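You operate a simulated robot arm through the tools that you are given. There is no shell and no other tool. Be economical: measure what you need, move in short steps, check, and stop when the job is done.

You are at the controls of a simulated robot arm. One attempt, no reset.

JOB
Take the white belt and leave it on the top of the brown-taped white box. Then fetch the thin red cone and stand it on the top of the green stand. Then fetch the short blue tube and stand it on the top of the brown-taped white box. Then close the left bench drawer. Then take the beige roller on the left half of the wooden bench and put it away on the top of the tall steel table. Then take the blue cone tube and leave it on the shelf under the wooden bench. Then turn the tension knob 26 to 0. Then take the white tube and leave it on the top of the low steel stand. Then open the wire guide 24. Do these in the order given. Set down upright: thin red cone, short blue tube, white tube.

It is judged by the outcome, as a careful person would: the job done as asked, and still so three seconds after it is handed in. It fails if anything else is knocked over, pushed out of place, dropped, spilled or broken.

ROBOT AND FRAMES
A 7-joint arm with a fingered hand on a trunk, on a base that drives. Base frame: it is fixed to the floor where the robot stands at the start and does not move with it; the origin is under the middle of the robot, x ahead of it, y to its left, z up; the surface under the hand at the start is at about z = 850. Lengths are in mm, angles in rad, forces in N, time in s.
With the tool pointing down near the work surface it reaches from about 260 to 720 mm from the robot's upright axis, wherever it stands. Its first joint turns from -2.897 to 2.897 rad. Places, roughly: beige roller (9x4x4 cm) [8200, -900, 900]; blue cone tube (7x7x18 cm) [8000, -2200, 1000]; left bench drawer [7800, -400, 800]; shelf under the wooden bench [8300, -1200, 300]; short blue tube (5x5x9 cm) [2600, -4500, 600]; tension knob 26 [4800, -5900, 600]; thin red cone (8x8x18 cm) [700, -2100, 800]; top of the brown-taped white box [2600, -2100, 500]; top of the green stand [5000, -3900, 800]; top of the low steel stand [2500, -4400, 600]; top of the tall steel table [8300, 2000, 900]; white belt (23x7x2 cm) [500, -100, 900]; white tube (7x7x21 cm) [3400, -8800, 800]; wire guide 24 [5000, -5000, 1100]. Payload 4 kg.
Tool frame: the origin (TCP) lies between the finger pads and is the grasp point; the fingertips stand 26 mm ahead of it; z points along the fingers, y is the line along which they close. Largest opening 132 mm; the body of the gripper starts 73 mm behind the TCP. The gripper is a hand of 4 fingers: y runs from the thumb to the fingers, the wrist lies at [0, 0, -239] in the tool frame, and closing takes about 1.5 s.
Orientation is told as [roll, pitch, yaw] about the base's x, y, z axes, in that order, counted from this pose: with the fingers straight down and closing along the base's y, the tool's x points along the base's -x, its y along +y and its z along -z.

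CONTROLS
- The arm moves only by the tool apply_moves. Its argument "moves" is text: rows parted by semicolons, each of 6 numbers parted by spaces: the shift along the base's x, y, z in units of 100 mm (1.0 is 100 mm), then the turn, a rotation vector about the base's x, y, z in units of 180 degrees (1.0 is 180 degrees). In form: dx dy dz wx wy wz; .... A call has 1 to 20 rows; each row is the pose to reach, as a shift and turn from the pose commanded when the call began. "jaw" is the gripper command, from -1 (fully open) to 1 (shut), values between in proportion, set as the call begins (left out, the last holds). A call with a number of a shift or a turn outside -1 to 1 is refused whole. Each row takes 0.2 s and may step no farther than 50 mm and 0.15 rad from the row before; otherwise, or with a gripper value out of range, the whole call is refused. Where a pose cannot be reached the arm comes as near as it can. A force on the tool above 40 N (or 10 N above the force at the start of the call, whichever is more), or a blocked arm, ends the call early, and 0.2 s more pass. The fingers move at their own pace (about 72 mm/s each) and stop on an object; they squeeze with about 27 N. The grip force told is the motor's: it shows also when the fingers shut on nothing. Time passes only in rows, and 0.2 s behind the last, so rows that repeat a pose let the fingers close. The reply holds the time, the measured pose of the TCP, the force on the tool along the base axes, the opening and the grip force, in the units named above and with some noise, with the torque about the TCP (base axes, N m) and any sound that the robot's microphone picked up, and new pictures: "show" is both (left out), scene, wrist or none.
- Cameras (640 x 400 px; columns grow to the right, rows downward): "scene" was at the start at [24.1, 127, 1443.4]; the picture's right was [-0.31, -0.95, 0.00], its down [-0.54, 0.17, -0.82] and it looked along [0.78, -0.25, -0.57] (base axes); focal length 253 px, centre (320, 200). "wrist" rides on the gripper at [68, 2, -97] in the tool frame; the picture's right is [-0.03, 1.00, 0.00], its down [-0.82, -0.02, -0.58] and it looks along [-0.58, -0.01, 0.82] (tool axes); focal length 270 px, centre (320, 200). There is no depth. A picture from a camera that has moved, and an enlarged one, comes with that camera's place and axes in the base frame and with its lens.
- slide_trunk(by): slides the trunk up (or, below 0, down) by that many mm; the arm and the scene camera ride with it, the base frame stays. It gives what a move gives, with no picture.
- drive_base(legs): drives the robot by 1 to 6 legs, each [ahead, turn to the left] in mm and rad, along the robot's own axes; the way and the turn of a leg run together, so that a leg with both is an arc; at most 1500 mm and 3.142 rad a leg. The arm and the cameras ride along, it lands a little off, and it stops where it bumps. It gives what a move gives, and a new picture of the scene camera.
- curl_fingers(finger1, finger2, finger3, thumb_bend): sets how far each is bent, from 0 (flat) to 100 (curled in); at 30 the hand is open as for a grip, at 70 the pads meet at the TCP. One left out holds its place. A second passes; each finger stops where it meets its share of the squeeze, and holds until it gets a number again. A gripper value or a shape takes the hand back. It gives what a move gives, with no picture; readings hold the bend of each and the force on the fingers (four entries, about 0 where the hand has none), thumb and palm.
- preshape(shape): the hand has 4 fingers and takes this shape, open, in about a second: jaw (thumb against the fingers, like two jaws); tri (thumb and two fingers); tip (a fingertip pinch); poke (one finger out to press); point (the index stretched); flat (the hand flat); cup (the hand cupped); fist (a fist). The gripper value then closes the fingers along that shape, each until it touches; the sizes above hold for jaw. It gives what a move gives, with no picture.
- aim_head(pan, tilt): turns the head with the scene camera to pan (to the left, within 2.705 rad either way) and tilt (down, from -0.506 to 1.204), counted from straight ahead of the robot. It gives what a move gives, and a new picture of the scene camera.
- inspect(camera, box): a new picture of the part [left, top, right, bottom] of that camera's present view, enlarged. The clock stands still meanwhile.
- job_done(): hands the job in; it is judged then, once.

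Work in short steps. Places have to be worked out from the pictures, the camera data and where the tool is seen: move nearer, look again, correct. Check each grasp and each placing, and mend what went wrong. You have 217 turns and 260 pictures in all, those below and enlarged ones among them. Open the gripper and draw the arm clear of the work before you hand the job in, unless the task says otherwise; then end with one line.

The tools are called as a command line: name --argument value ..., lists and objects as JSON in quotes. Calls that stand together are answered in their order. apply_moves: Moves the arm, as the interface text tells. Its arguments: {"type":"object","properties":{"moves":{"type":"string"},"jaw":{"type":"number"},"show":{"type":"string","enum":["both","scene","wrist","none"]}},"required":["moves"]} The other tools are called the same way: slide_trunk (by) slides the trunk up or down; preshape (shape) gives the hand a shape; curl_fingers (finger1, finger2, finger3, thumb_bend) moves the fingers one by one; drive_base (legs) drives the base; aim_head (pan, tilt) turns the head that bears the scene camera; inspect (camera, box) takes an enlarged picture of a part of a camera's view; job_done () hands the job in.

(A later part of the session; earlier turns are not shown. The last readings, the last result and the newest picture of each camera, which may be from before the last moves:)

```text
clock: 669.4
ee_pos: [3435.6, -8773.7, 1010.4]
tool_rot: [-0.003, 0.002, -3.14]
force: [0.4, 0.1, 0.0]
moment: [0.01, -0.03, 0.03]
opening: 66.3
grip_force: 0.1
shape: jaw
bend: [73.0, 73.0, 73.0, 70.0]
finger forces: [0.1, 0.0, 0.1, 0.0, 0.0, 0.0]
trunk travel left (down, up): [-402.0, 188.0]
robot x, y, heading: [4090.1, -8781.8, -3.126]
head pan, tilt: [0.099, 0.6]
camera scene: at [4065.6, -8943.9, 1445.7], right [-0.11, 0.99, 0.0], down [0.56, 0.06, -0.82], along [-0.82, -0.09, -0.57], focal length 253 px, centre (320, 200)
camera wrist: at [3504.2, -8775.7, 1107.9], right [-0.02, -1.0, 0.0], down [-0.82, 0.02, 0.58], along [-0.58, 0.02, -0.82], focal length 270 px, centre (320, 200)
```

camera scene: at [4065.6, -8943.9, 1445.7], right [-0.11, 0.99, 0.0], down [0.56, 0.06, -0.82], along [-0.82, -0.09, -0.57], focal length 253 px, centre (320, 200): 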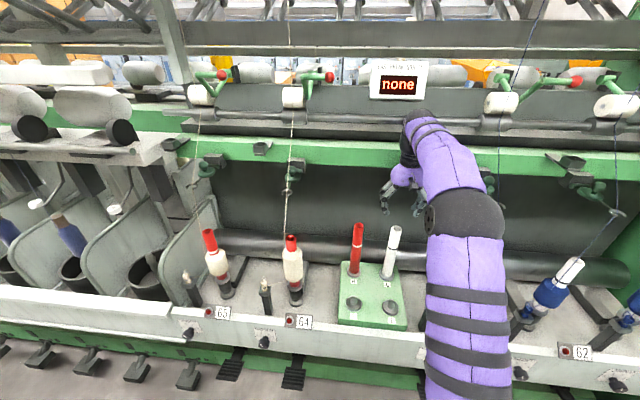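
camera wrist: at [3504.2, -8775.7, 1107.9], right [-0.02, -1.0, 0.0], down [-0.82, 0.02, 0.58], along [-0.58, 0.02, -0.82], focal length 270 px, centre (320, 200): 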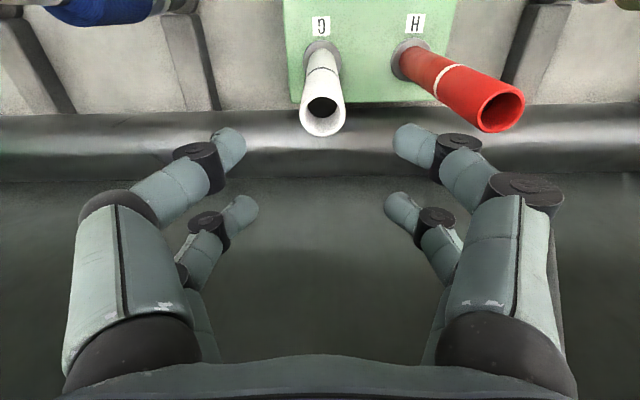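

Aligned: tube at x=3451, the near pair will meet it. Descend to z≈876.

apply_moves --moves "0 0 -0.3 0 0 0; 0 0 -0.6 0 0 0; 0 0 -0.8 0 0 0" --show "wrist"

apply_moves --moves "0 0 -0.25 0 0 0; 0 0 -0.45 0 0 0; 0 0 -0.54 0 0 0" --show "wrist"

```text
clock: 670.2
ee_pos: [3434.9, -8773.0, 932.0]
tool_rot: [-0.002, 0.003, -3.142]
force: [-0.3, 0.5, 1.4]
moment: [0.02, 0.03, 0.04]
opening: 66.6
grip_force: 0.2
shape: jaw
bend: [73.0, 73.0, 73.0, 70.0]
finger forces: [0.1, 0.1, 0.0, 0.1, 0.0, 0.0]
trunk travel left (down, up): [-402.0, 188.0]
robot x, y, heading: [4090.5, -8779.3, -3.131]
head pan, tilt: [0.099, 0.6]
camera wrist: at [3503.9, -8775.3, 1029.8], right [-0.02, -1.0, 0.0], down [-0.82, 0.02, 0.58], along [-0.58, 0.02, -0.82], focal length 270 px, centre (320, 200)
```

wrist: 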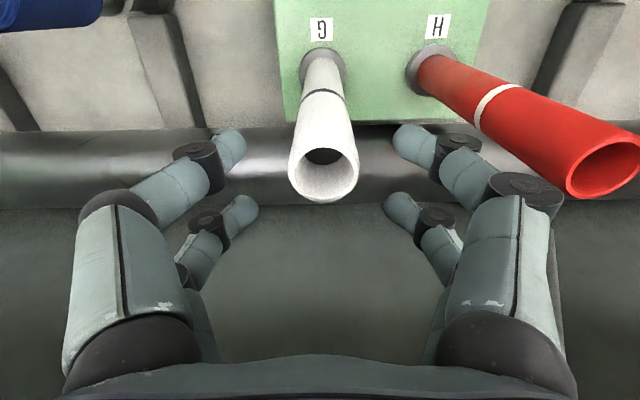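

```text
clock: 671.0
ee_pos: [3434.2, -8773.6, 877.7]
tool_rot: [-0.005, 0.002, -3.14]
force: [-0.5, 0.9, 0.1]
moment: [-0.02, 0.0, -0.04]
opening: 66.7
grip_force: 0.2
shape: jaw
bend: [73.0, 73.0, 73.0, 70.0]
finger forces: [0.0, 0.1, 0.0, 0.1, 0.0, 0.0]
trunk travel left (down, up): [-402.0, 188.0]
robot x, y, heading: [4091.7, -8781.5, -3.131]
head pan, tilt: [0.099, 0.6]
camera wrist: at [3503.7, -8776.5, 974.3], right [-0.02, -1.0, 0.0], down [-0.82, 0.02, 0.58], along [-0.58, 0.02, -0.82], focal length 270 px, centre (320, 200)
```

wrist: 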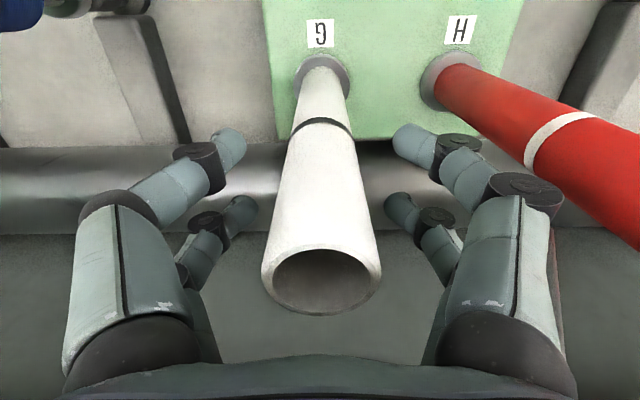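

Close on the tube.

apply_moves --moves "0 0 0 0 0 0; 0 0 0 0 0 0; 0 0 0 0 0 0; 0 0 0 0 0 0; 0 0 0 0 0 0; 0 0 0 0 0 0; 0 0 0 0 0 0" --jaw 1 --show "wrist"

```text
clock: 672.6
ee_pos: [3434.2, -8774.6, 878.5]
tool_rot: [-0.003, 0.001, -3.143]
force: [0.3, 0.1, -0.8]
moment: [0.01, 0.03, 0.01]
opening: 10.8
grip_force: 26.9
shape: jaw
bend: [73.0, 61.0, 61.0, 70.0]
finger forces: [21.6, 0.0, 0.1, 0.0, 20.0, 0.1]
trunk travel left (down, up): [-402.0, 188.0]
robot x, y, heading: [4093.7, -8784.9, -3.129]
head pan, tilt: [0.099, 0.6]
camera wrist: at [3503.7, -8776.4, 974.7], right [-0.02, -1.0, 0.0], down [-0.82, 0.02, 0.58], along [-0.58, 0.02, -0.82], focal length 270 px, centre (320, 200)
```

wrist: 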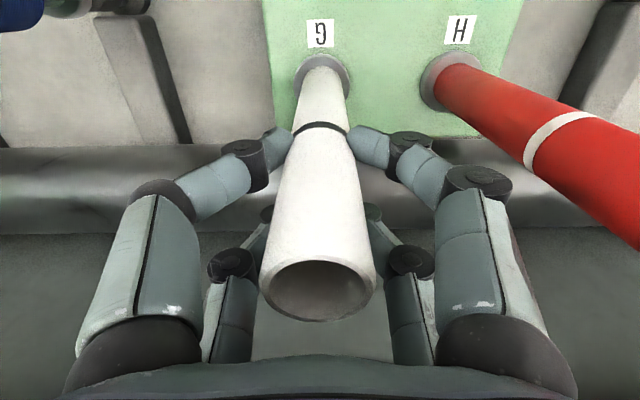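

Gripped. Lift straight up off the peg.

apply_moves --moves "0 0 0.15 0 0 0; 0 0 0.35 0 0 0; 0 0 0.6 0 0 0; 0 0 0.8 0 0 0; 0 0 1 0 0 0" --show "wrist"

apply_moves --moves "0 0 0.3 0 0 0; 0 0 0.6 0 0 0; 0 0 0.8 0 0 0; 0 0 1 0 0 0"

```text
clock: 673.8
ee_pos: [3435.2, -8776.1, 974.9]
tool_rot: [-0.003, 0.002, -3.14]
force: [0.5, -0.7, 0.1]
moment: [-0.02, -0.01, -0.02]
opening: 10.8
grip_force: 27.4
shape: jaw
bend: [73.0, 61.0, 61.0, 70.0]
finger forces: [20.3, 0.0, 0.1, 0.0, 19.8, 0.0]
trunk travel left (down, up): [-402.0, 188.0]
robot x, y, heading: [4093.7, -8783.4, -3.13]
head pan, tilt: [0.099, 0.6]
camera wrist: at [3503.9, -8778.0, 1073.3], right [-0.02, -1.0, 0.0], down [-0.82, 0.02, 0.58], along [-0.58, 0.02, -0.82], focal length 270 px, centre (320, 200)
```

wrist: 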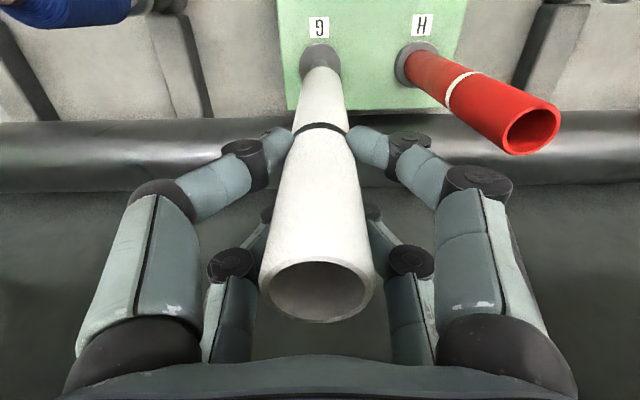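

```text
clock: 675.0
ee_pos: [3465.6, -8771.6, 1037.6]
tool_rot: [-0.011, 0.122, -3.132]
force: [0.1, 0.7, -1.0]
moment: [-0.02, 0.02, -0.01]
opening: 10.5
grip_force: 27.0
shape: jaw
bend: [73.0, 61.0, 61.0, 70.0]
finger forces: [19.4, 0.1, 0.1, 0.0, 19.7, 0.0]
trunk travel left (down, up): [-402.0, 188.0]
robot x, y, heading: [4097.9, -8785.1, -3.14]
head pan, tilt: [0.099, 0.6]
stopped in row 4: the arm was blocked; the commanded pose is now the measured one
camera scene: at [4088.4, -8942.6, 1448.1], right [-0.1, 0.99, 0.0], down [0.55, 0.06, -0.83], along [-0.83, -0.08, -0.55], focal length 253 px, centre (320, 200)
camera wrist: at [3523.5, -8775.1, 1144.0], right [-0.02, -1.0, -0.01], down [-0.88, 0.01, 0.47], along [-0.47, 0.02, -0.88], focal length 270 px, centre (320, 200)
```

scene: 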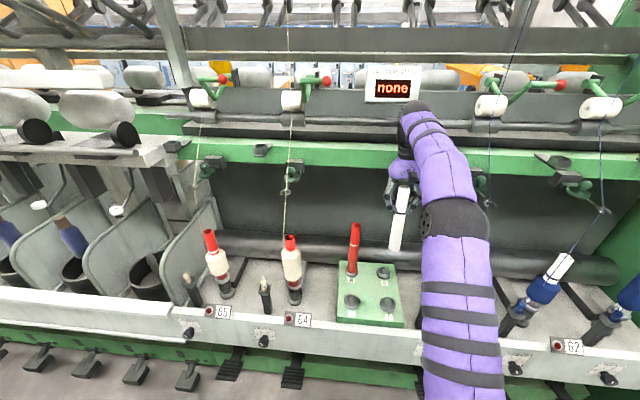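
wrist: 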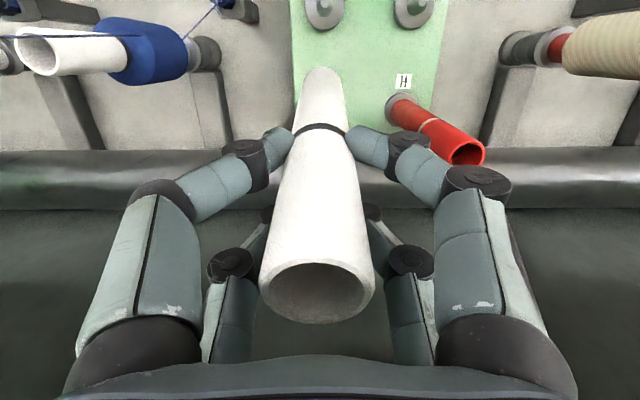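

The wrist met an overhead part at the top, but the tube is off its peg. Draw back towards the aisle and straighten the tool.

apply_moves --moves "0.3 0 0 0 0 0; 0.6 0 0 -0.0017 0.02 0; 1 0 0 -0.0035 0.039 0"

```text
clock: 675.8
ee_pos: [3551.2, -8774.7, 1032.2]
tool_rot: [-0.002, 0.003, -3.132]
force: [-0.4, -0.7, -1.3]
moment: [0.01, -0.04, 0.0]
opening: 10.5
grip_force: 26.7
shape: jaw
bend: [73.0, 61.0, 61.0, 70.0]
finger forces: [19.2, 0.1, 0.1, 0.1, 19.6, 0.0]
trunk travel left (down, up): [-402.0, 188.0]
robot x, y, heading: [4093.0, -8782.4, -3.133]
head pan, tilt: [0.099, 0.6]
camera scene: at [4067.9, -8943.8, 1446.1], right [-0.11, 0.99, 0.0], down [0.56, 0.06, -0.83], along [-0.82, -0.09, -0.56], focal length 253 px, centre (320, 200)
camera wrist: at [3620.1, -8776.1, 1130.3], right [-0.02, -1.0, 0.0], down [-0.82, 0.01, 0.58], along [-0.58, 0.01, -0.82], focal length 270 px, centre (320, 200)
```

scene: 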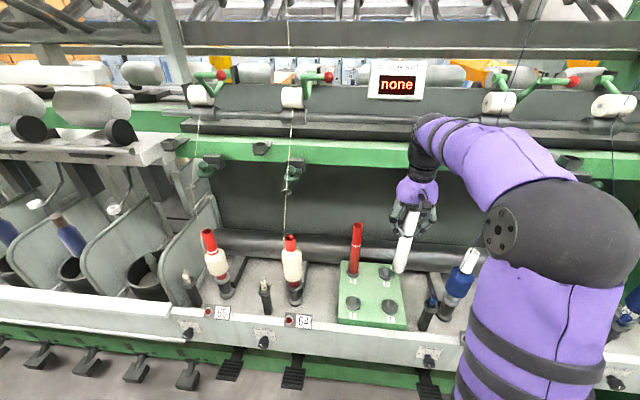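
wrist: 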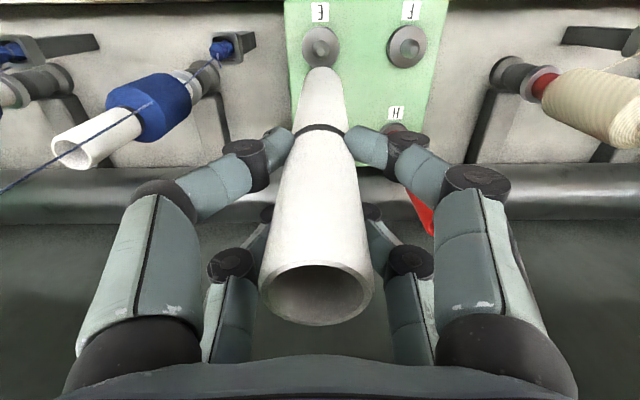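

Tube held; the display and red tube are undisturbed. Retract more, back off, turn north and drive up the aisle.

apply_moves --moves "0.4 0 0 0 0 0; 0.8 0 0.1 0 0 0; 1 0 0.2 0 0 0" --show "none"

drive_base --legs '[[-130, 0], [0, -1.579], [1400, 0], [1400, 0]]'

```text
clock: 676.6
ee_pos: [3651.9, -8775.0, 1051.6]
tool_rot: [-0.003, 0.004, -3.129]
force: [0.2, 0.0, 0.2]
moment: [0.02, 0.01, 0.05]
opening: 10.5
grip_force: 26.6
shape: jaw
bend: [73.0, 61.0, 61.0, 70.0]
finger forces: [19.3, 0.1, 0.0, 0.1, 19.5, 0.1]
trunk travel left (down, up): [-402.0, 188.0]
robot x, y, heading: [4096.8, -8785.1, -3.138]
head pan, tilt: [0.099, 0.6]
```

```text
clock: 695.1
ee_pos: [4173.7, -5568.7, 1052.0]
tool_rot: [-0.003, 0.004, 1.581]
force: [0.2, -0.2, -1.0]
moment: [0.02, 0.0, 0.0]
opening: 10.4
grip_force: 27.2
shape: jaw
bend: [73.0, 61.0, 61.0, 70.0]
finger forces: [19.1, 0.1, 0.0, 0.0, 19.4, 0.0]
trunk travel left (down, up): [-402.0, 188.0]
robot x, y, heading: [4167.2, -6011.4, 1.577]
head pan, tilt: [0.099, 0.6]
camera scene: at [4003.5, -5983.1, 1445.7], right [0.99, 0.1, 0.0], down [0.06, -0.56, -0.82], along [-0.09, 0.82, -0.57], focal length 253 px, centre (320, 200)
```

scene: 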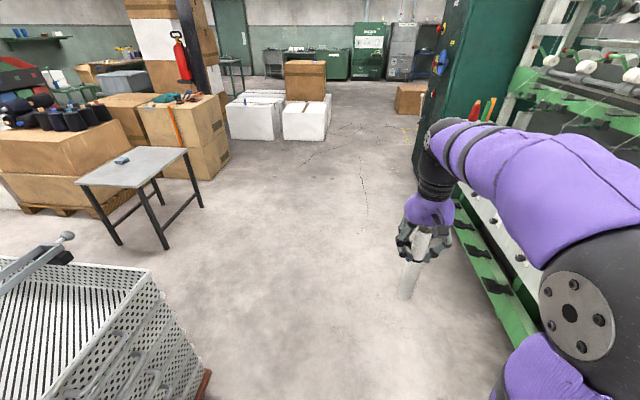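

Now continue to the low stand's east side.

drive_base --legs '[[1480, 0], [0, 1.48], [1042, 0], [0, 0.07]]'

slide_trunk --by -180

aim_head --pan 0.1 --tilt 0.65

```text
clock: 712.1
ee_pos: [2711.3, -4334.8, 1052.6]
tool_rot: [-0.002, 0.002, 3.095]
force: [-0.3, 0.2, -0.2]
moment: [0.0, -0.02, 0.02]
opening: 10.2
grip_force: 27.2
shape: jaw
bend: [73.0, 61.0, 61.0, 70.0]
finger forces: [18.8, 0.0, 0.0, 0.0, 19.4, 0.1]
trunk travel left (down, up): [-402.0, 188.0]
robot x, y, heading: [3155.1, -4369.0, 3.094]
head pan, tilt: [0.099, 0.6]
camera scene: at [3117.7, -4527.9, 1445.7], right [-0.05, 1.0, 0.0], down [0.56, 0.03, -0.82], along [-0.82, -0.04, -0.57], focal length 253 px, centre (320, 200)
```

scene: 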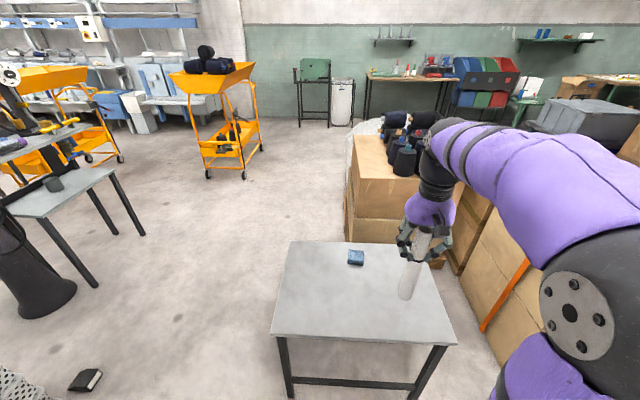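

```text
clock: 714.1
ee_pos: [2710.9, -4335.5, 872.7]
tool_rot: [-0.001, 0.004, 3.094]
force: [0.1, 0.4, -0.8]
moment: [0.01, 0.02, 0.0]
opening: 10.2
grip_force: 27.1
shape: jaw
bend: [73.0, 61.0, 61.0, 70.0]
finger forces: [18.8, 0.1, 0.1, 0.0, 19.3, 0.1]
trunk travel left (down, up): [-222.0, 368.0]
robot x, y, heading: [3159.3, -4370.2, 3.096]
head pan, tilt: [0.099, 0.6]
```

```text
clock: 714.7
ee_pos: [2711.2, -4334.9, 871.3]
tool_rot: [0.0, 0.005, 3.095]
force: [-0.4, -0.1, -0.3]
moment: [0.0, 0.01, 0.01]
opening: 10.1
grip_force: 26.7
shape: jaw
bend: [73.0, 61.0, 61.0, 70.0]
finger forces: [18.8, 0.1, 0.0, 0.1, 19.2, 0.1]
trunk travel left (down, up): [-222.0, 368.0]
robot x, y, heading: [3152.7, -4370.9, 3.096]
head pan, tilt: [0.099, 0.649]
camera scene: at [3119.3, -4527.9, 1261.5], right [-0.05, 1.0, 0.0], down [0.6, 0.03, -0.8], along [-0.8, -0.04, -0.6], focal length 253 px, centre (320, 200)
```

scene: 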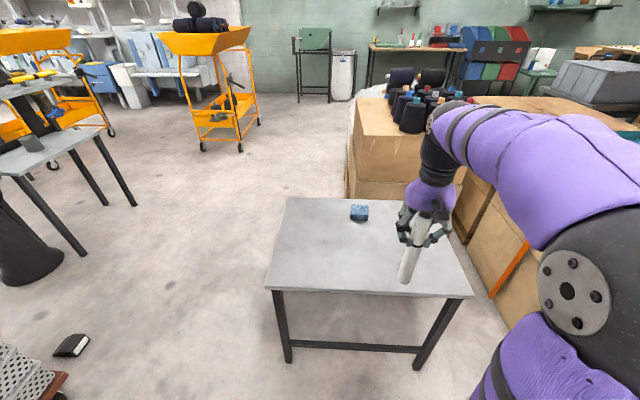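

Move the tube over (2545, −4400) on the stand.

apply_moves --moves "-0.35 -0.1 0 0 0 0; -0.7 -0.2 0 0 0 0; -1 -0.35 0 0 0 0" --show "none"

apply_moves --moves "-0.35 -0.1 -0.1 0 0 0; -0.7 -0.2 -0.3 0 0 0; -0.8 -0.3 -0.6 0 0 0"

```text
clock: 715.5
ee_pos: [2614.7, -4369.7, 872.1]
tool_rot: [-0.003, 0.005, 3.093]
force: [-0.2, -0.4, -0.1]
moment: [0.0, -0.01, 0.03]
opening: 10.1
grip_force: 27.2
shape: jaw
bend: [73.0, 61.0, 61.0, 70.0]
finger forces: [18.8, 0.0, 0.0, 0.1, 19.3, 0.0]
trunk travel left (down, up): [-222.0, 368.0]
robot x, y, heading: [3155.0, -4369.5, 3.091]
head pan, tilt: [0.099, 0.649]
```

```text
clock: 716.3
ee_pos: [2531.4, -4399.4, 812.0]
tool_rot: [-0.002, 0.004, 3.094]
force: [-0.2, 0.2, -0.3]
moment: [0.0, 0.01, 0.0]
opening: 10.6
grip_force: 27.1
shape: jaw
bend: [73.0, 61.0, 61.0, 70.0]
finger forces: [18.7, 0.0, 0.0, 0.1, 19.2, 0.0]
trunk travel left (down, up): [-222.0, 368.0]
robot x, y, heading: [3153.6, -4370.8, 3.095]
head pan, tilt: [0.099, 0.649]
camera scene: at [3119.3, -4527.8, 1261.5], right [-0.05, 1.0, 0.0], down [0.6, 0.03, -0.8], along [-0.8, -0.04, -0.6], focal length 253 px, centre (320, 200)
camera wrist: at [2600.3, -4405.5, 910.1], right [-0.07, -1.0, 0.0], down [-0.82, 0.06, 0.57], along [-0.57, 0.04, -0.82], focal length 270 px, centre (320, 200)
```

scene: 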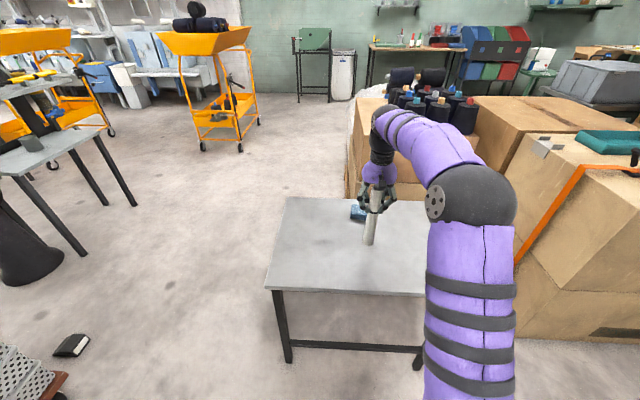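
wrist: 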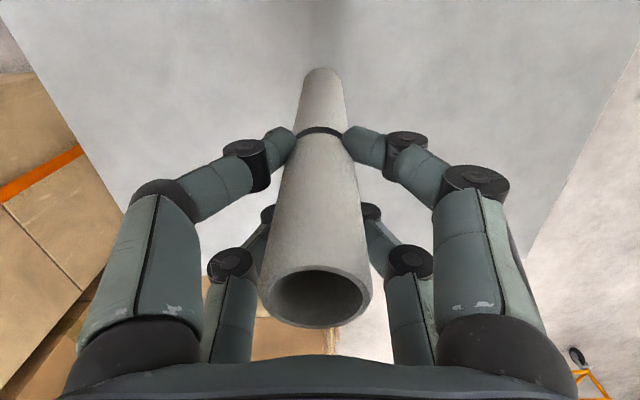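

Lower gently; contact expected near TCP z≈762.

apply_moves --moves "0 0 -0.2 0 0 0; 0 0 -0.35 0 0 0; 0 0 -0.4 0 0 0; 0 0 -0.42 0 0 0; 0 0 -0.44 0 0 0" --show "none"

apply_moves --moves "0 0 -0.02 0 0 0; 0 0 -0.04 0 0 0; 0 0 -0.06 0 0 0" --show "wrist"

```text
clock: 717.5
ee_pos: [2532.5, -4400.8, 767.4]
tool_rot: [-0.003, 0.004, 3.094]
force: [-0.6, 0.0, -1.1]
moment: [0.03, -0.01, -0.02]
opening: 10.1
grip_force: 27.4
shape: jaw
bend: [73.0, 61.0, 61.0, 70.0]
finger forces: [18.7, 0.0, 0.0, 0.1, 19.1, 0.0]
trunk travel left (down, up): [-222.0, 368.0]
robot x, y, heading: [3149.8, -4368.6, 3.091]
head pan, tilt: [0.099, 0.649]
```

```text
clock: 718.3
ee_pos: [2530.9, -4400.4, 762.0]
tool_rot: [-0.001, 0.002, 3.092]
force: [-0.4, 0.1, -0.2]
moment: [0.01, 0.01, 0.01]
opening: 10.1
grip_force: 26.8
shape: jaw
bend: [73.0, 61.0, 61.0, 70.0]
finger forces: [18.7, 0.0, 0.1, 0.1, 19.1, 0.1]
trunk travel left (down, up): [-222.0, 368.0]
robot x, y, heading: [3153.5, -4371.8, 3.091]
head pan, tilt: [0.099, 0.649]
camera wrist: at [2600.5, -4406.4, 859.9], right [-0.07, -1.0, 0.0], down [-0.82, 0.06, 0.57], along [-0.57, 0.04, -0.82], focal length 270 px, centre (320, 200)
```

wrist: 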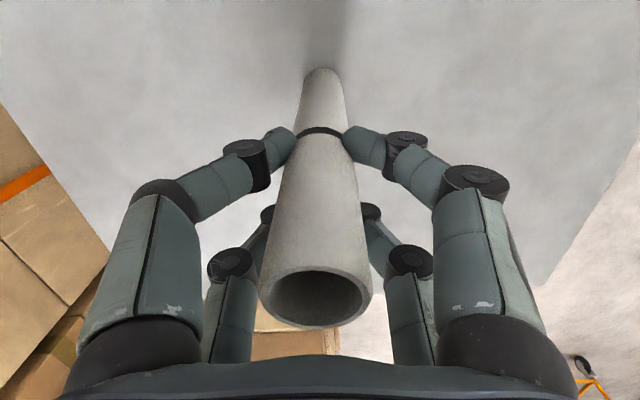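

Not yet touching; continue in 2–3 mm steps, stopping at small force.

apply_moves --moves "0 0 -0.02 0 0 0; 0 0 -0.04 0 0 0; 0 0 -0.06 0 0 0; 0 0 -0.08 0 0 0" --show "none"

```text
clock: 719.3
ee_pos: [2531.1, -4400.6, 756.2]
tool_rot: [-0.003, 0.002, 3.093]
force: [0.8, -0.2, 6.7]
moment: [-0.02, -0.11, 0.01]
opening: 10.2
grip_force: 27.3
shape: jaw
bend: [74.0, 61.0, 61.0, 71.0]
finger forces: [21.0, 0.1, 0.0, 0.1, 20.9, 0.1]
trunk travel left (down, up): [-222.0, 368.0]
robot x, y, heading: [3156.2, -4367.3, 3.093]
head pan, tilt: [0.099, 0.649]
```

Light contact (6.7 N). Open.

apply_moves --moves "0 0 0 0 0 0; 0 0 0 0 0 0; 0 0 0 0 0 0; 0 0 0 0 0 0; 0 0 0 0 0 0; 0 0 0 0 0 0; 0 0 0 0 0 0" --jaw -1 --show "wrist"

```text
clock: 720.9
ee_pos: [2531.4, -4400.2, 754.5]
tool_rot: [-0.001, 0.004, 3.093]
force: [-0.4, 0.1, -0.6]
moment: [-0.01, 0.0, -0.03]
opening: 132.0
grip_force: 0.1
shape: jaw
bend: [30.0, 30.0, 30.0, 30.0]
finger forces: [0.0, 0.1, 0.0, 0.0, 0.0, 0.1]
trunk travel left (down, up): [-222.0, 368.0]
robot x, y, heading: [3154.2, -4370.5, 3.092]
head pan, tilt: [0.099, 0.649]
camera wrist: at [2600.0, -4405.9, 852.1], right [-0.07, -1.0, 0.0], down [-0.82, 0.06, 0.57], along [-0.57, 0.04, -0.82], focal length 270 px, centre (320, 200)
```

wrist: 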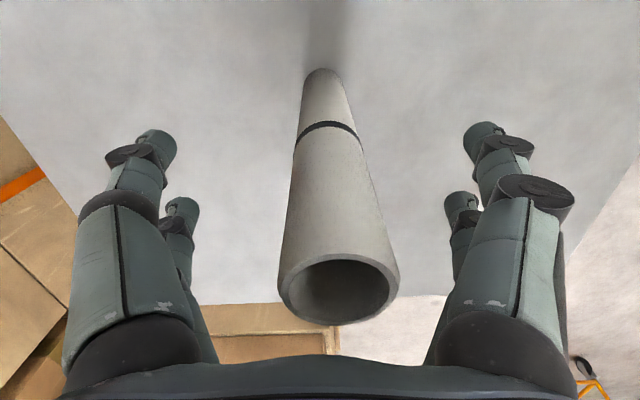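

It stands. Withdraw straight up (well above its top) and check.

apply_moves --moves "0 0 0.3 0 0 0; 0 0 0.6 0 0 0; 0 0 1 0 0 0" --show "none"

apply_moves --moves "0.3 0 0.35 0 0 0; 0.6 0 0.7 0 0 0; 1 0 0.8 0 0 0"

```text
clock: 721.7
ee_pos: [2531.1, -4399.3, 853.9]
tool_rot: [-0.001, 0.007, 3.093]
force: [-0.5, 0.2, 0.8]
moment: [0.0, -0.01, 0.01]
opening: 132.1
grip_force: 0.1
shape: jaw
bend: [30.0, 30.0, 30.0, 30.0]
finger forces: [0.0, 0.0, 0.0, 0.0, 0.0, 0.1]
trunk travel left (down, up): [-222.0, 368.0]
robot x, y, heading: [3153.5, -4370.8, 3.093]
head pan, tilt: [0.099, 0.649]
```

```text
clock: 722.5
ee_pos: [2632.4, -4400.7, 933.6]
tool_rot: [-0.003, 0.006, 3.093]
force: [-0.9, -0.3, 0.7]
moment: [-0.01, -0.04, 0.0]
opening: 131.9
grip_force: 0.0
shape: jaw
bend: [30.0, 30.0, 30.0, 30.0]
finger forces: [0.0, 0.0, 0.1, 0.0, 0.1, 0.0]
trunk travel left (down, up): [-222.0, 368.0]
robot x, y, heading: [3150.7, -4367.8, 3.092]
head pan, tilt: [0.099, 0.649]
camera scene: at [3118.7, -4527.9, 1261.4], right [-0.05, 1.0, 0.0], down [0.6, 0.03, -0.8], along [-0.8, -0.04, -0.6], focal length 253 px, centre (320, 200)
camera wrist: at [2701.0, -4406.9, 1031.8], right [-0.07, -1.0, 0.0], down [-0.82, 0.06, 0.57], along [-0.57, 0.04, -0.82], focal length 270 px, centre (320, 200)
```

scene: 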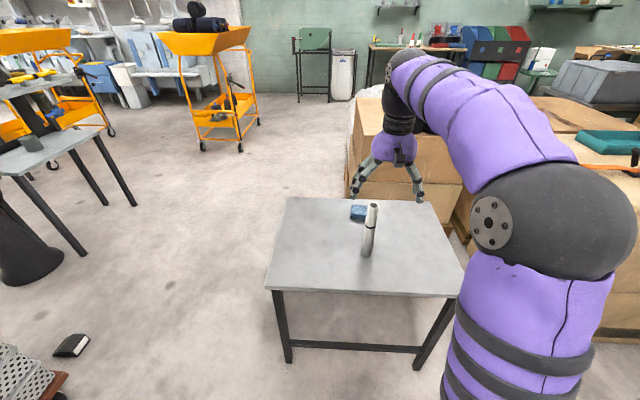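
wrist: 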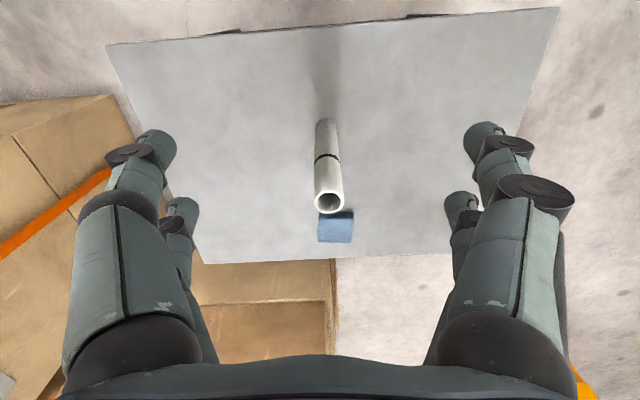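

The white tube stands on the low stand. Last: wire guide 24. Raise the trunk, back off and drive in front of spindle 24 (y≈−4980).

slide_trunk --by 222

drive_base --legs '[[-500, 0], [0, 2.326], [783, 0], [0, 0.865]]'

aim_head --pan 0.2 --tilt 0.4

```text
clock: 724.8
ee_pos: [2631.6, -4401.3, 1156.4]
tool_rot: [-0.001, 0.004, 3.095]
force: [1.6, -0.2, -0.1]
moment: [-0.01, 0.0, -0.04]
opening: 131.9
grip_force: 0.0
shape: jaw
bend: [30.0, 30.0, 30.0, 30.0]
finger forces: [0.0, 0.0, 0.0, 0.0, 0.0, 0.0]
trunk travel left (down, up): [-444.0, 146.0]
robot x, y, heading: [3154.6, -4370.5, 3.091]
head pan, tilt: [0.099, 0.649]
```

```text
clock: 740.2
ee_pos: [4688.3, -4923.5, 1156.5]
tool_rot: [0.001, 0.002, 0.013]
force: [0.8, -0.5, -0.4]
moment: [0.02, -0.01, -0.04]
opening: 132.0
grip_force: 0.1
shape: jaw
bend: [30.0, 30.0, 30.0, 30.0]
finger forces: [0.0, 0.1, 0.0, 0.0, 0.0, 0.1]
trunk travel left (down, up): [-444.0, 146.0]
robot x, y, heading: [4167.5, -4989.7, 0.011]
head pan, tilt: [0.099, 0.649]
camera scene: at [4193.8, -4823.4, 1483.4], right [0.11, -0.99, 0.0], down [-0.6, -0.07, -0.8], along [0.79, 0.09, -0.6], focal length 253 px, centre (320, 200)
```

scene: 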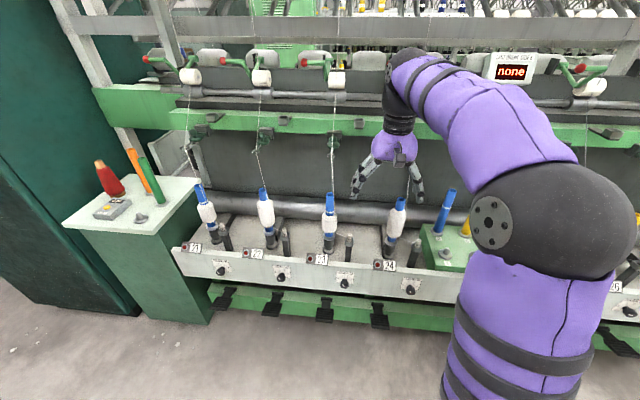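

```text
clock: 741.0
ee_pos: [4687.2, -4922.1, 1155.5]
tool_rot: [-0.003, 0.003, 0.014]
force: [0.2, 0.6, 0.5]
moment: [-0.01, 0.01, -0.02]
opening: 131.9
grip_force: 0.0
shape: jaw
bend: [30.0, 30.0, 30.0, 30.0]
finger forces: [0.0, 0.0, 0.0, 0.0, 0.0, 0.1]
trunk travel left (down, up): [-444.0, 146.0]
robot x, y, heading: [4166.7, -4989.3, 0.013]
head pan, tilt: [0.201, 0.4]
camera scene: at [4198.0, -4813.5, 1505.9], right [0.21, -0.98, 0.0], down [-0.38, -0.08, -0.92], along [0.9, 0.2, -0.39], focal length 253 px, centre (320, 200)
```

scene: 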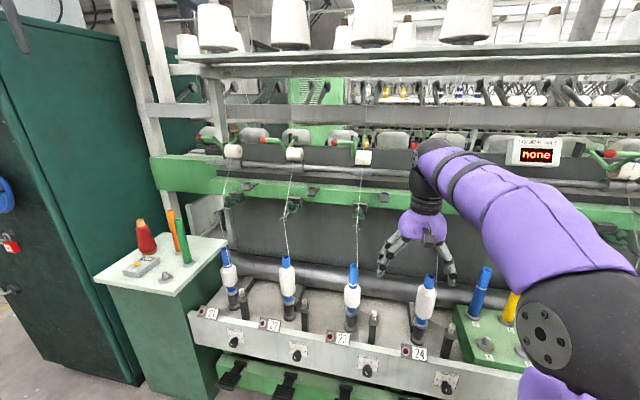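

Zoom in on the guides of 21–23 to learn the mechanism, and view 24 with the wrist camera.

inspect --camera "scene" --box '[210, 120, 400, 240]'

inspect --camera "wrist" --box '[0, 0, 640, 400]'

```text
3.33 times, centred on (305, 180) of scene
camera zoom: at [4198.0, -4813.5, 1505.9], right [0.21, -0.98, 0.0], down [-0.38, -0.08, -0.92], along [0.9, 0.2, -0.39], focal length 842 px, centre (370, 267)
```

zoom: 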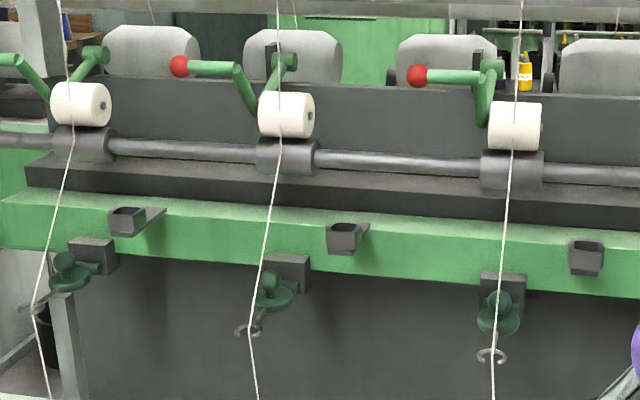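

```text
1.00 times, centred on (320, 200) of wrist (not enlarged: the box is as wide or as high as the picture)
camera zoom: at [4620.9, -4921.8, 1253.9], right [0.01, 1.0, 0.0], down [0.82, -0.01, 0.57], along [0.57, -0.01, -0.82], focal length 270 px, centre (320, 200)
```

zoom: 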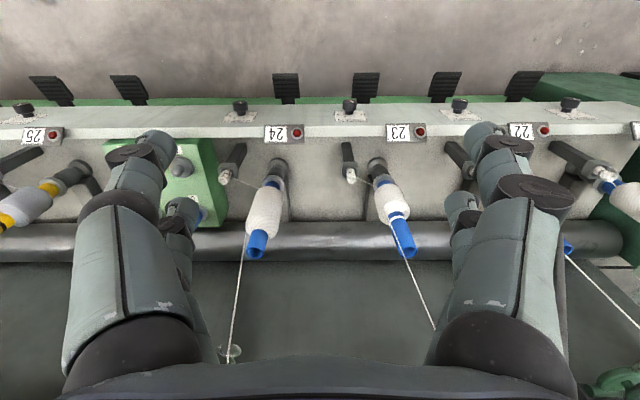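

Each guide is a green disc with a ball knob on a bracket, holding a C-hook. I tilt the tool to 45° so the wrist camera looks level at guide 24 (y≈−5036).

apply_moves --moves "-0.05 -0.2 0 0 -0.045 0; -0.1 -0.4 0 0 -0.09 0; -0.15 -0.6 0 0 -0.135 0; -0.2 -0.8 0 0 -0.18 0; -0.25 -1 0 0 -0.225 0; -0.3 -1 0 0 -0.25 0" --show "wrist"

```text
clock: 742.4
ee_pos: [4658.9, -5022.7, 1157.4]
tool_rot: [-0.012, -0.784, 0.019]
force: [0.5, 0.3, -0.2]
moment: [0.03, 0.03, 0.02]
opening: 132.0
grip_force: 0.1
shape: jaw
bend: [30.0, 30.0, 30.0, 30.0]
finger forces: [0.1, 0.1, 0.1, 0.1, 0.1, 0.0]
trunk travel left (down, up): [-444.0, 146.0]
robot x, y, heading: [4169.8, -4985.5, 0.011]
head pan, tilt: [0.201, 0.4]
camera wrist: at [4542.6, -5022.6, 1177.6], right [0.01, 1.0, 0.01], down [0.17, -0.01, 0.99], along [0.99, -0.01, -0.17], focal length 270 px, centre (320, 200)
```

wrist: 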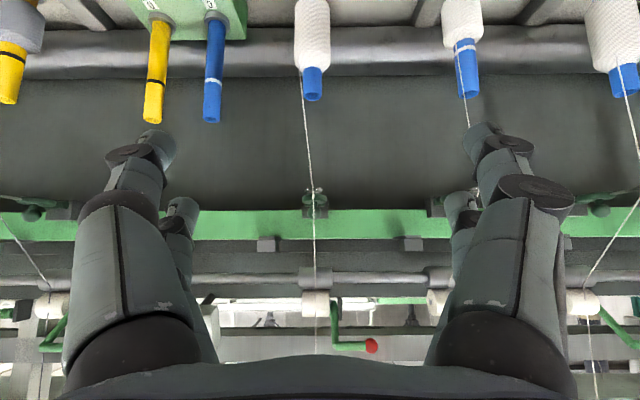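

inspect --camera "wrist" --box '[250, 160, 390, 250]'

inspect --camera "scene" --box '[360, 140, 560, 260]'

```text
4.44 times, centred on (320, 205) of wrist
camera zoom: at [4542.6, -5022.6, 1177.6], right [0.01, 1.0, 0.01], down [0.17, -0.01, 0.99], along [0.99, -0.01, -0.17], focal length 1201 px, centre (320, 178)
```

zoom: 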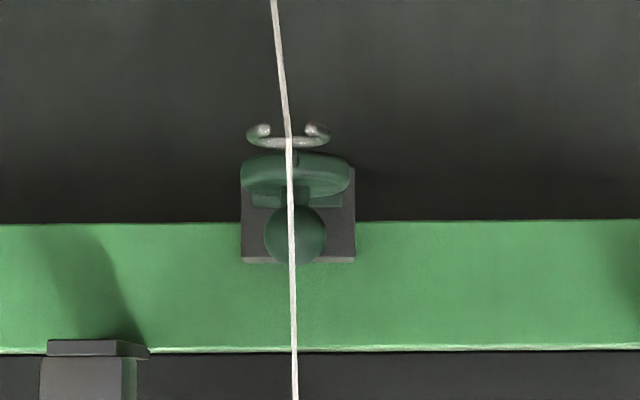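

```text
3.20 times, centred on (460, 200) of scene
camera zoom: at [4197.9, -4813.6, 1506.0], right [0.21, -0.98, 0.0], down [-0.38, -0.08, -0.92], along [0.9, 0.2, -0.39], focal length 808 px, centre (-128, 200)
```

zoom: 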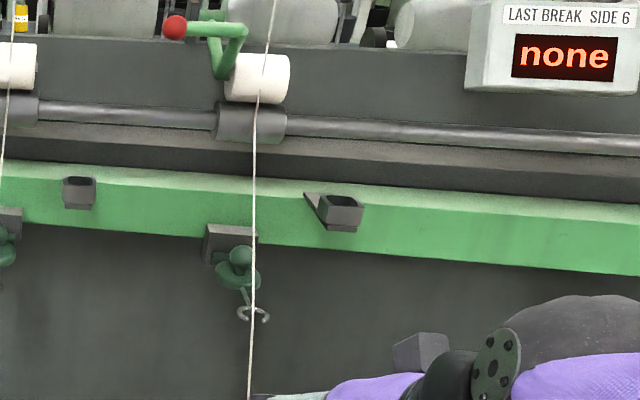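

Guide 24: bracket at x≈5085, disc x≈5052 (z≈1085), ball on top (z≈1106), C-hook at (4978, −5039, 1082). Most likely it flips up about its bracket. I take the one-finger shape to push it, and see where the finger is.

preshape --shape "poke"

inspect --camera "wrist" --box '[0, 0, 640, 400]'

```text
clock: 743.3
ee_pos: [4658.7, -5022.9, 1156.0]
tool_rot: [-0.015, -0.783, 0.019]
force: [-0.5, -1.1, 0.3]
moment: [-0.01, 0.02, -0.01]
opening: 0.0
grip_force: 0.0
shape: poke
bend: [100.0, 100.0, 100.0, 34.0]
finger forces: [0.0, 0.1, 0.0, 0.1, 0.1, 0.0]
trunk travel left (down, up): [-444.0, 146.0]
robot x, y, heading: [4169.9, -4988.2, 0.014]
head pan, tilt: [0.201, 0.4]
```

```text
1.00 times, centred on (320, 200) of wrist (not enlarged: the box is as wide or as high as the picture)
camera zoom: at [4542.8, -5022.3, 1177.8], right [0.01, 1.0, 0.01], down [0.17, -0.01, 0.98], along [0.98, -0.01, -0.17], focal length 270 px, centre (320, 200)
```

zoom: 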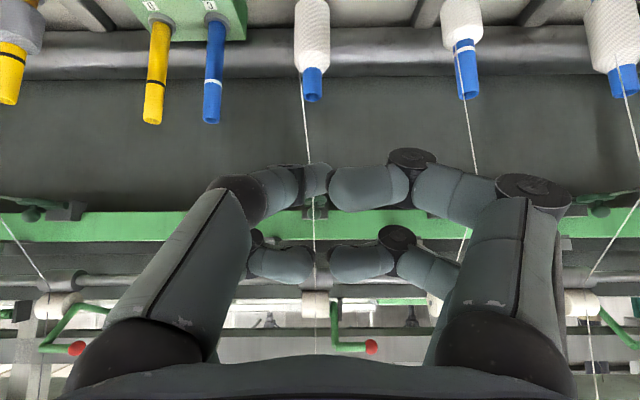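

The poke shape isn't pointed; closed jaw tips make a better prong. Close the jaw, drive 130 mm forward, and set the tool level.

preshape --shape "jaw"

apply_moves --moves "0 0 -0.2 0 0 0; 0 -0.05 -0.5 0 0 0; 0 -0.1 -0.7 0 0 0; 0 -0.15 -0.8 0 0 0; 0 -0.15 -0.8 0 0 0; 0 -0.15 -0.8 0 0 0; 0 -0.15 -0.8 0 0 0; 0 -0.15 -0.8 0 0 0; 0 -0.15 -0.8 0 0 0" --jaw 1 --show "none"

drive_base --legs '[[130, 0]]'

apply_moves --moves "0.1 0 0 0 -0.045 0; 0.2 0 -0.05 0 -0.09 0; 0.3 0 -0.1 0 -0.135 0; 0.4 0 -0.15 0 -0.18 0; 0.5 0 -0.2 0 -0.225 0; 0.6 0 -0.25 0 -0.25 0"

```text
clock: 744.2
ee_pos: [4659.1, -5024.8, 1156.9]
tool_rot: [-0.015, -0.782, 0.019]
force: [0.5, 0.9, 0.2]
moment: [0.04, 0.02, -0.01]
opening: 131.9
grip_force: 0.1
shape: jaw
bend: [30.0, 30.0, 30.0, 30.0]
finger forces: [0.0, 0.1, 0.1, 0.0, 0.1, 0.1]
trunk travel left (down, up): [-444.0, 146.0]
robot x, y, heading: [4167.3, -4986.2, 0.015]
head pan, tilt: [0.201, 0.4]
```

```text
clock: 746.2
ee_pos: [4657.4, -5038.0, 1077.1]
tool_rot: [-0.014, -0.783, 0.017]
force: [-0.4, -0.3, 0.5]
moment: [0.0, -0.01, -0.02]
opening: 0.1
grip_force: 26.4
shape: jaw
bend: [62.0, 63.0, 63.0, 70.0]
finger forces: [0.0, 0.0, 0.1, 0.0, 0.1, 0.0]
trunk travel left (down, up): [-444.0, 146.0]
robot x, y, heading: [4166.6, -4984.3, 0.013]
head pan, tilt: [0.201, 0.4]
```

```text
clock: 747.5
ee_pos: [4788.9, -5037.0, 1076.7]
tool_rot: [-0.014, -0.783, 0.019]
force: [0.5, 0.4, 0.5]
moment: [-0.02, -0.01, 0.0]
opening: 0.1
grip_force: 26.6
shape: jaw
bend: [62.0, 63.0, 63.0, 70.0]
finger forces: [0.0, 0.0, 0.0, 0.0, 0.1, 0.0]
trunk travel left (down, up): [-444.0, 146.0]
robot x, y, heading: [4300.7, -4983.8, 0.012]
head pan, tilt: [0.201, 0.4]
camera scene: at [4329.4, -4811.8, 1505.9], right [0.21, -0.98, 0.0], down [-0.38, -0.08, -0.92], along [0.9, 0.19, -0.39], focal length 253 px, centre (320, 200)
```

scene: 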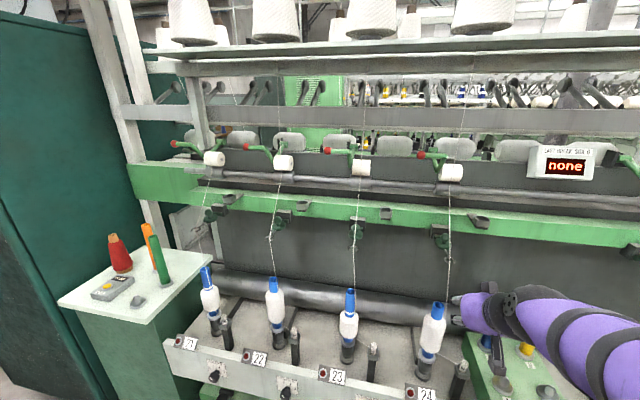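

```text
clock: 748.9
ee_pos: [4862.9, -5039.0, 1055.8]
tool_rot: [-1.255, -1.558, 1.254]
force: [0.2, -0.3, 0.3]
moment: [0.02, 0.01, 0.02]
opening: 0.2
grip_force: 27.1
shape: jaw
bend: [62.0, 63.0, 63.0, 70.0]
finger forces: [0.0, 0.1, 0.1, 0.0, 0.0, 0.1]
out of reach, approached as far as the arm can: row 4, 5, 6
trunk travel left (down, up): [-444.0, 146.0]
robot x, y, heading: [4300.3, -4982.5, 0.015]
head pan, tilt: [0.201, 0.4]
camera scene: at [4329.6, -4811.7, 1505.9], right [0.21, -0.98, 0.0], down [-0.38, -0.08, -0.92], along [0.9, 0.19, -0.39], focal length 253 px, centre (320, 200)
camera wrist: at [4766.8, -5038.9, 987.3], right [0.0, 1.0, 0.01], down [-0.57, -0.01, 0.82], along [0.82, -0.01, 0.57], focal length 270 px, centre (320, 200)
```

scene: 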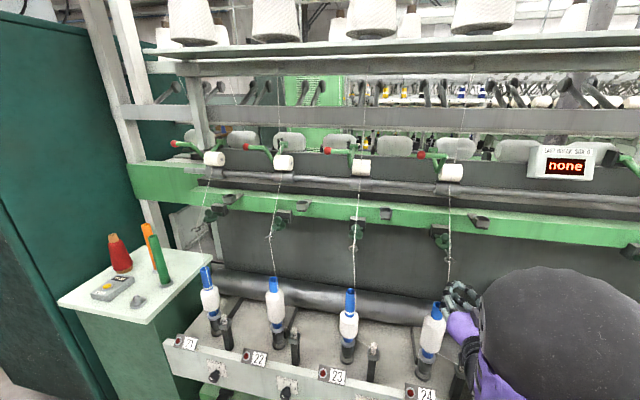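
wrist: 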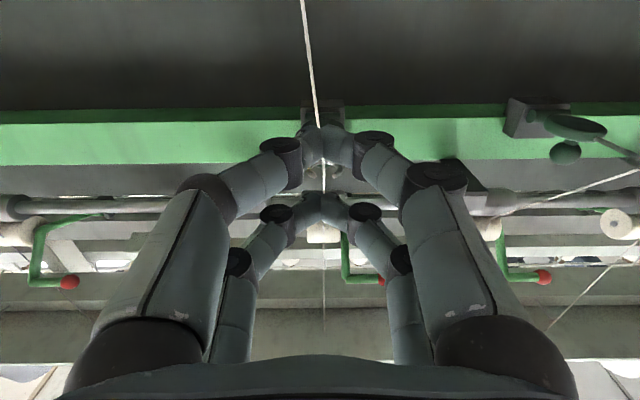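

Level now. Lower to z≈1040 and slide forward under the hook.

apply_moves --moves "0.2 0 -0.15 0 0 0; 0.5 0 -0.16 0 0 0; 0.8 0 -0.16 0 0 0; 1 0 -0.16 0 0 0"

```text
clock: 749.9
ee_pos: [4964.7, -5037.7, 1037.0]
tool_rot: [-1.235, -1.557, 1.233]
force: [0.2, -0.2, -0.4]
moment: [-0.02, -0.02, 0.0]
opening: 0.0
grip_force: 26.1
shape: jaw
bend: [62.0, 63.0, 63.0, 70.0]
finger forces: [0.1, 0.1, 0.0, 0.1, 0.0, 0.0]
trunk travel left (down, up): [-444.0, 146.0]
robot x, y, heading: [4302.8, -4985.2, 0.012]
head pan, tilt: [0.201, 0.4]
camera scene: at [4329.5, -4811.8, 1505.9], right [0.21, -0.98, 0.0], down [-0.38, -0.08, -0.92], along [0.9, 0.19, -0.39], focal length 253 px, centre (320, 200)
camera wrist: at [4867.6, -5037.1, 970.3], right [0.0, 1.0, 0.01], down [-0.57, -0.01, 0.82], along [0.82, -0.01, 0.57], focal length 270 px, centre (320, 200)
```

scene: 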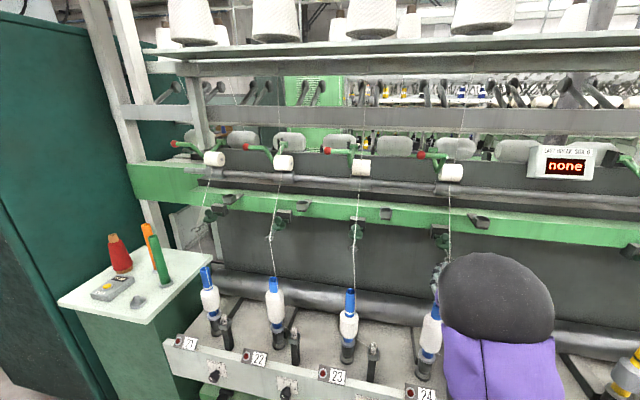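
wrist: 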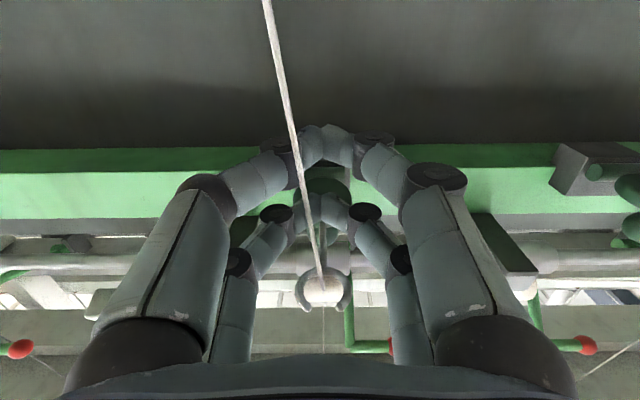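

The hook is just above the finger tips. Move 20 mm further in and raise slowly.

apply_moves --moves "0.1 0 0 0 0 0; 0.2 0 0 0 0 0; 0.2 0 0.1 0 0 0; 0.2 0 0.2 0 0 0; 0.2 0 0.3 0 0 0; 0.2 0 0.4 0 0 0; 0.2 0 0.5 0 0 0"

```text
clock: 751.5
ee_pos: [4982.1, -5039.4, 1088.4]
tool_rot: [-1.322, -1.559, 1.32]
force: [-0.1, 0.1, -0.3]
moment: [0.01, -0.01, -0.02]
opening: 0.0
grip_force: 27.2
shape: jaw
bend: [62.0, 63.0, 63.0, 70.0]
finger forces: [0.0, 0.0, 0.0, 0.0, 0.0, 0.0]
trunk travel left (down, up): [-444.0, 146.0]
robot x, y, heading: [4301.7, -4983.7, 0.011]
head pan, tilt: [0.201, 0.4]
camera scene: at [4329.4, -4811.8, 1506.0], right [0.21, -0.98, 0.0], down [-0.38, -0.08, -0.92], along [0.9, 0.19, -0.39], focal length 253 px, centre (320, 200)
camera wrist: at [4885.7, -5038.1, 1021.2], right [0.0, 1.0, 0.01], down [-0.57, -0.01, 0.82], along [0.82, -0.01, 0.57], focal length 270 px, centre (320, 200)
```

scene: 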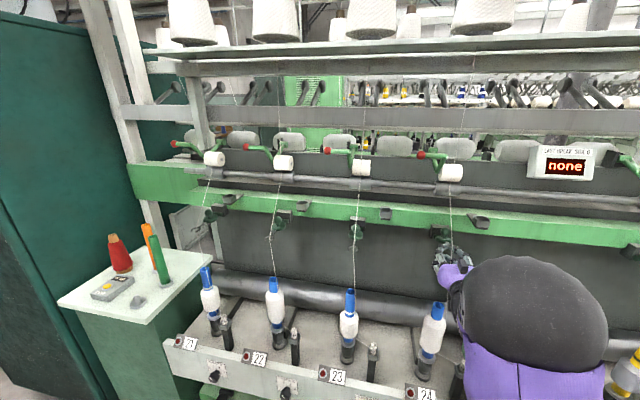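
wrist: 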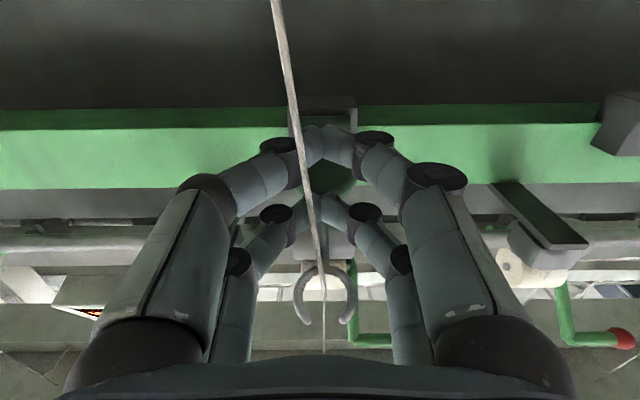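

Resistance is nil and the hook is being carried up: it hinges upward. Continue raising.

apply_moves --moves "0 0 0.12 0 0 0; 0 0 0.24 0 0 0; 0 0 0.36 0 0 0; 0.05 0 0.48 0 0 0; 0.1 0 0.6 0 0 0"

```text
clock: 752.7
ee_pos: [4992.0, -5039.8, 1147.3]
tool_rot: [-1.24, -1.561, 1.237]
force: [0.0, 0.5, -0.1]
moment: [0.01, 0.01, 0.01]
opening: 0.3
grip_force: 26.9
shape: jaw
bend: [62.0, 63.0, 63.0, 70.0]
finger forces: [0.0, 0.0, 0.0, 0.1, 0.1, 0.1]
trunk travel left (down, up): [-444.0, 146.0]
robot x, y, heading: [4301.5, -4985.6, 0.013]
head pan, tilt: [0.201, 0.4]
camera scene: at [4329.4, -4811.9, 1505.9], right [0.21, -0.98, 0.0], down [-0.38, -0.08, -0.92], along [0.9, 0.19, -0.39], focal length 253 px, centre (320, 200)
camera wrist: at [4896.1, -5038.6, 1081.2], right [0.0, 1.0, 0.01], down [-0.57, -0.01, 0.82], along [0.82, -0.01, 0.57], focal length 270 px, centre (320, 200)
```

scene: 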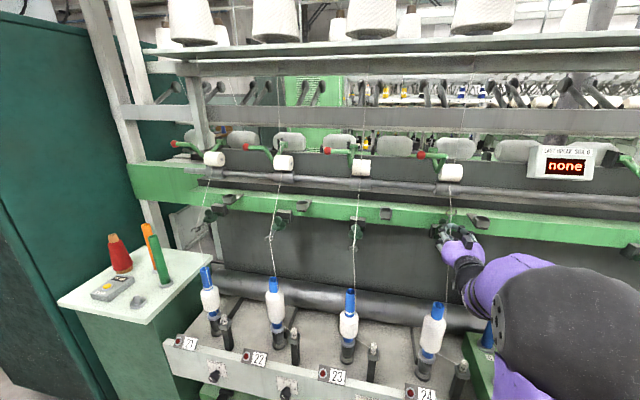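
wrist: 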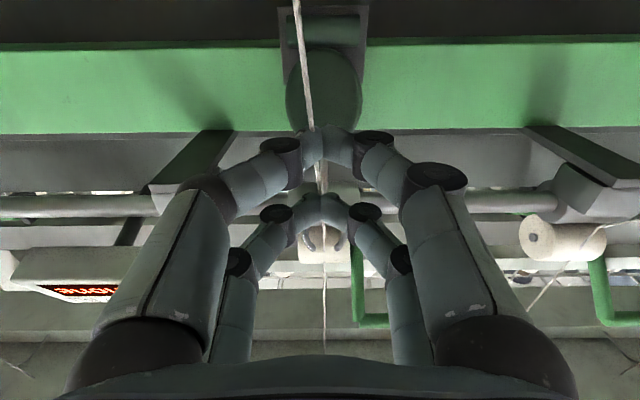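

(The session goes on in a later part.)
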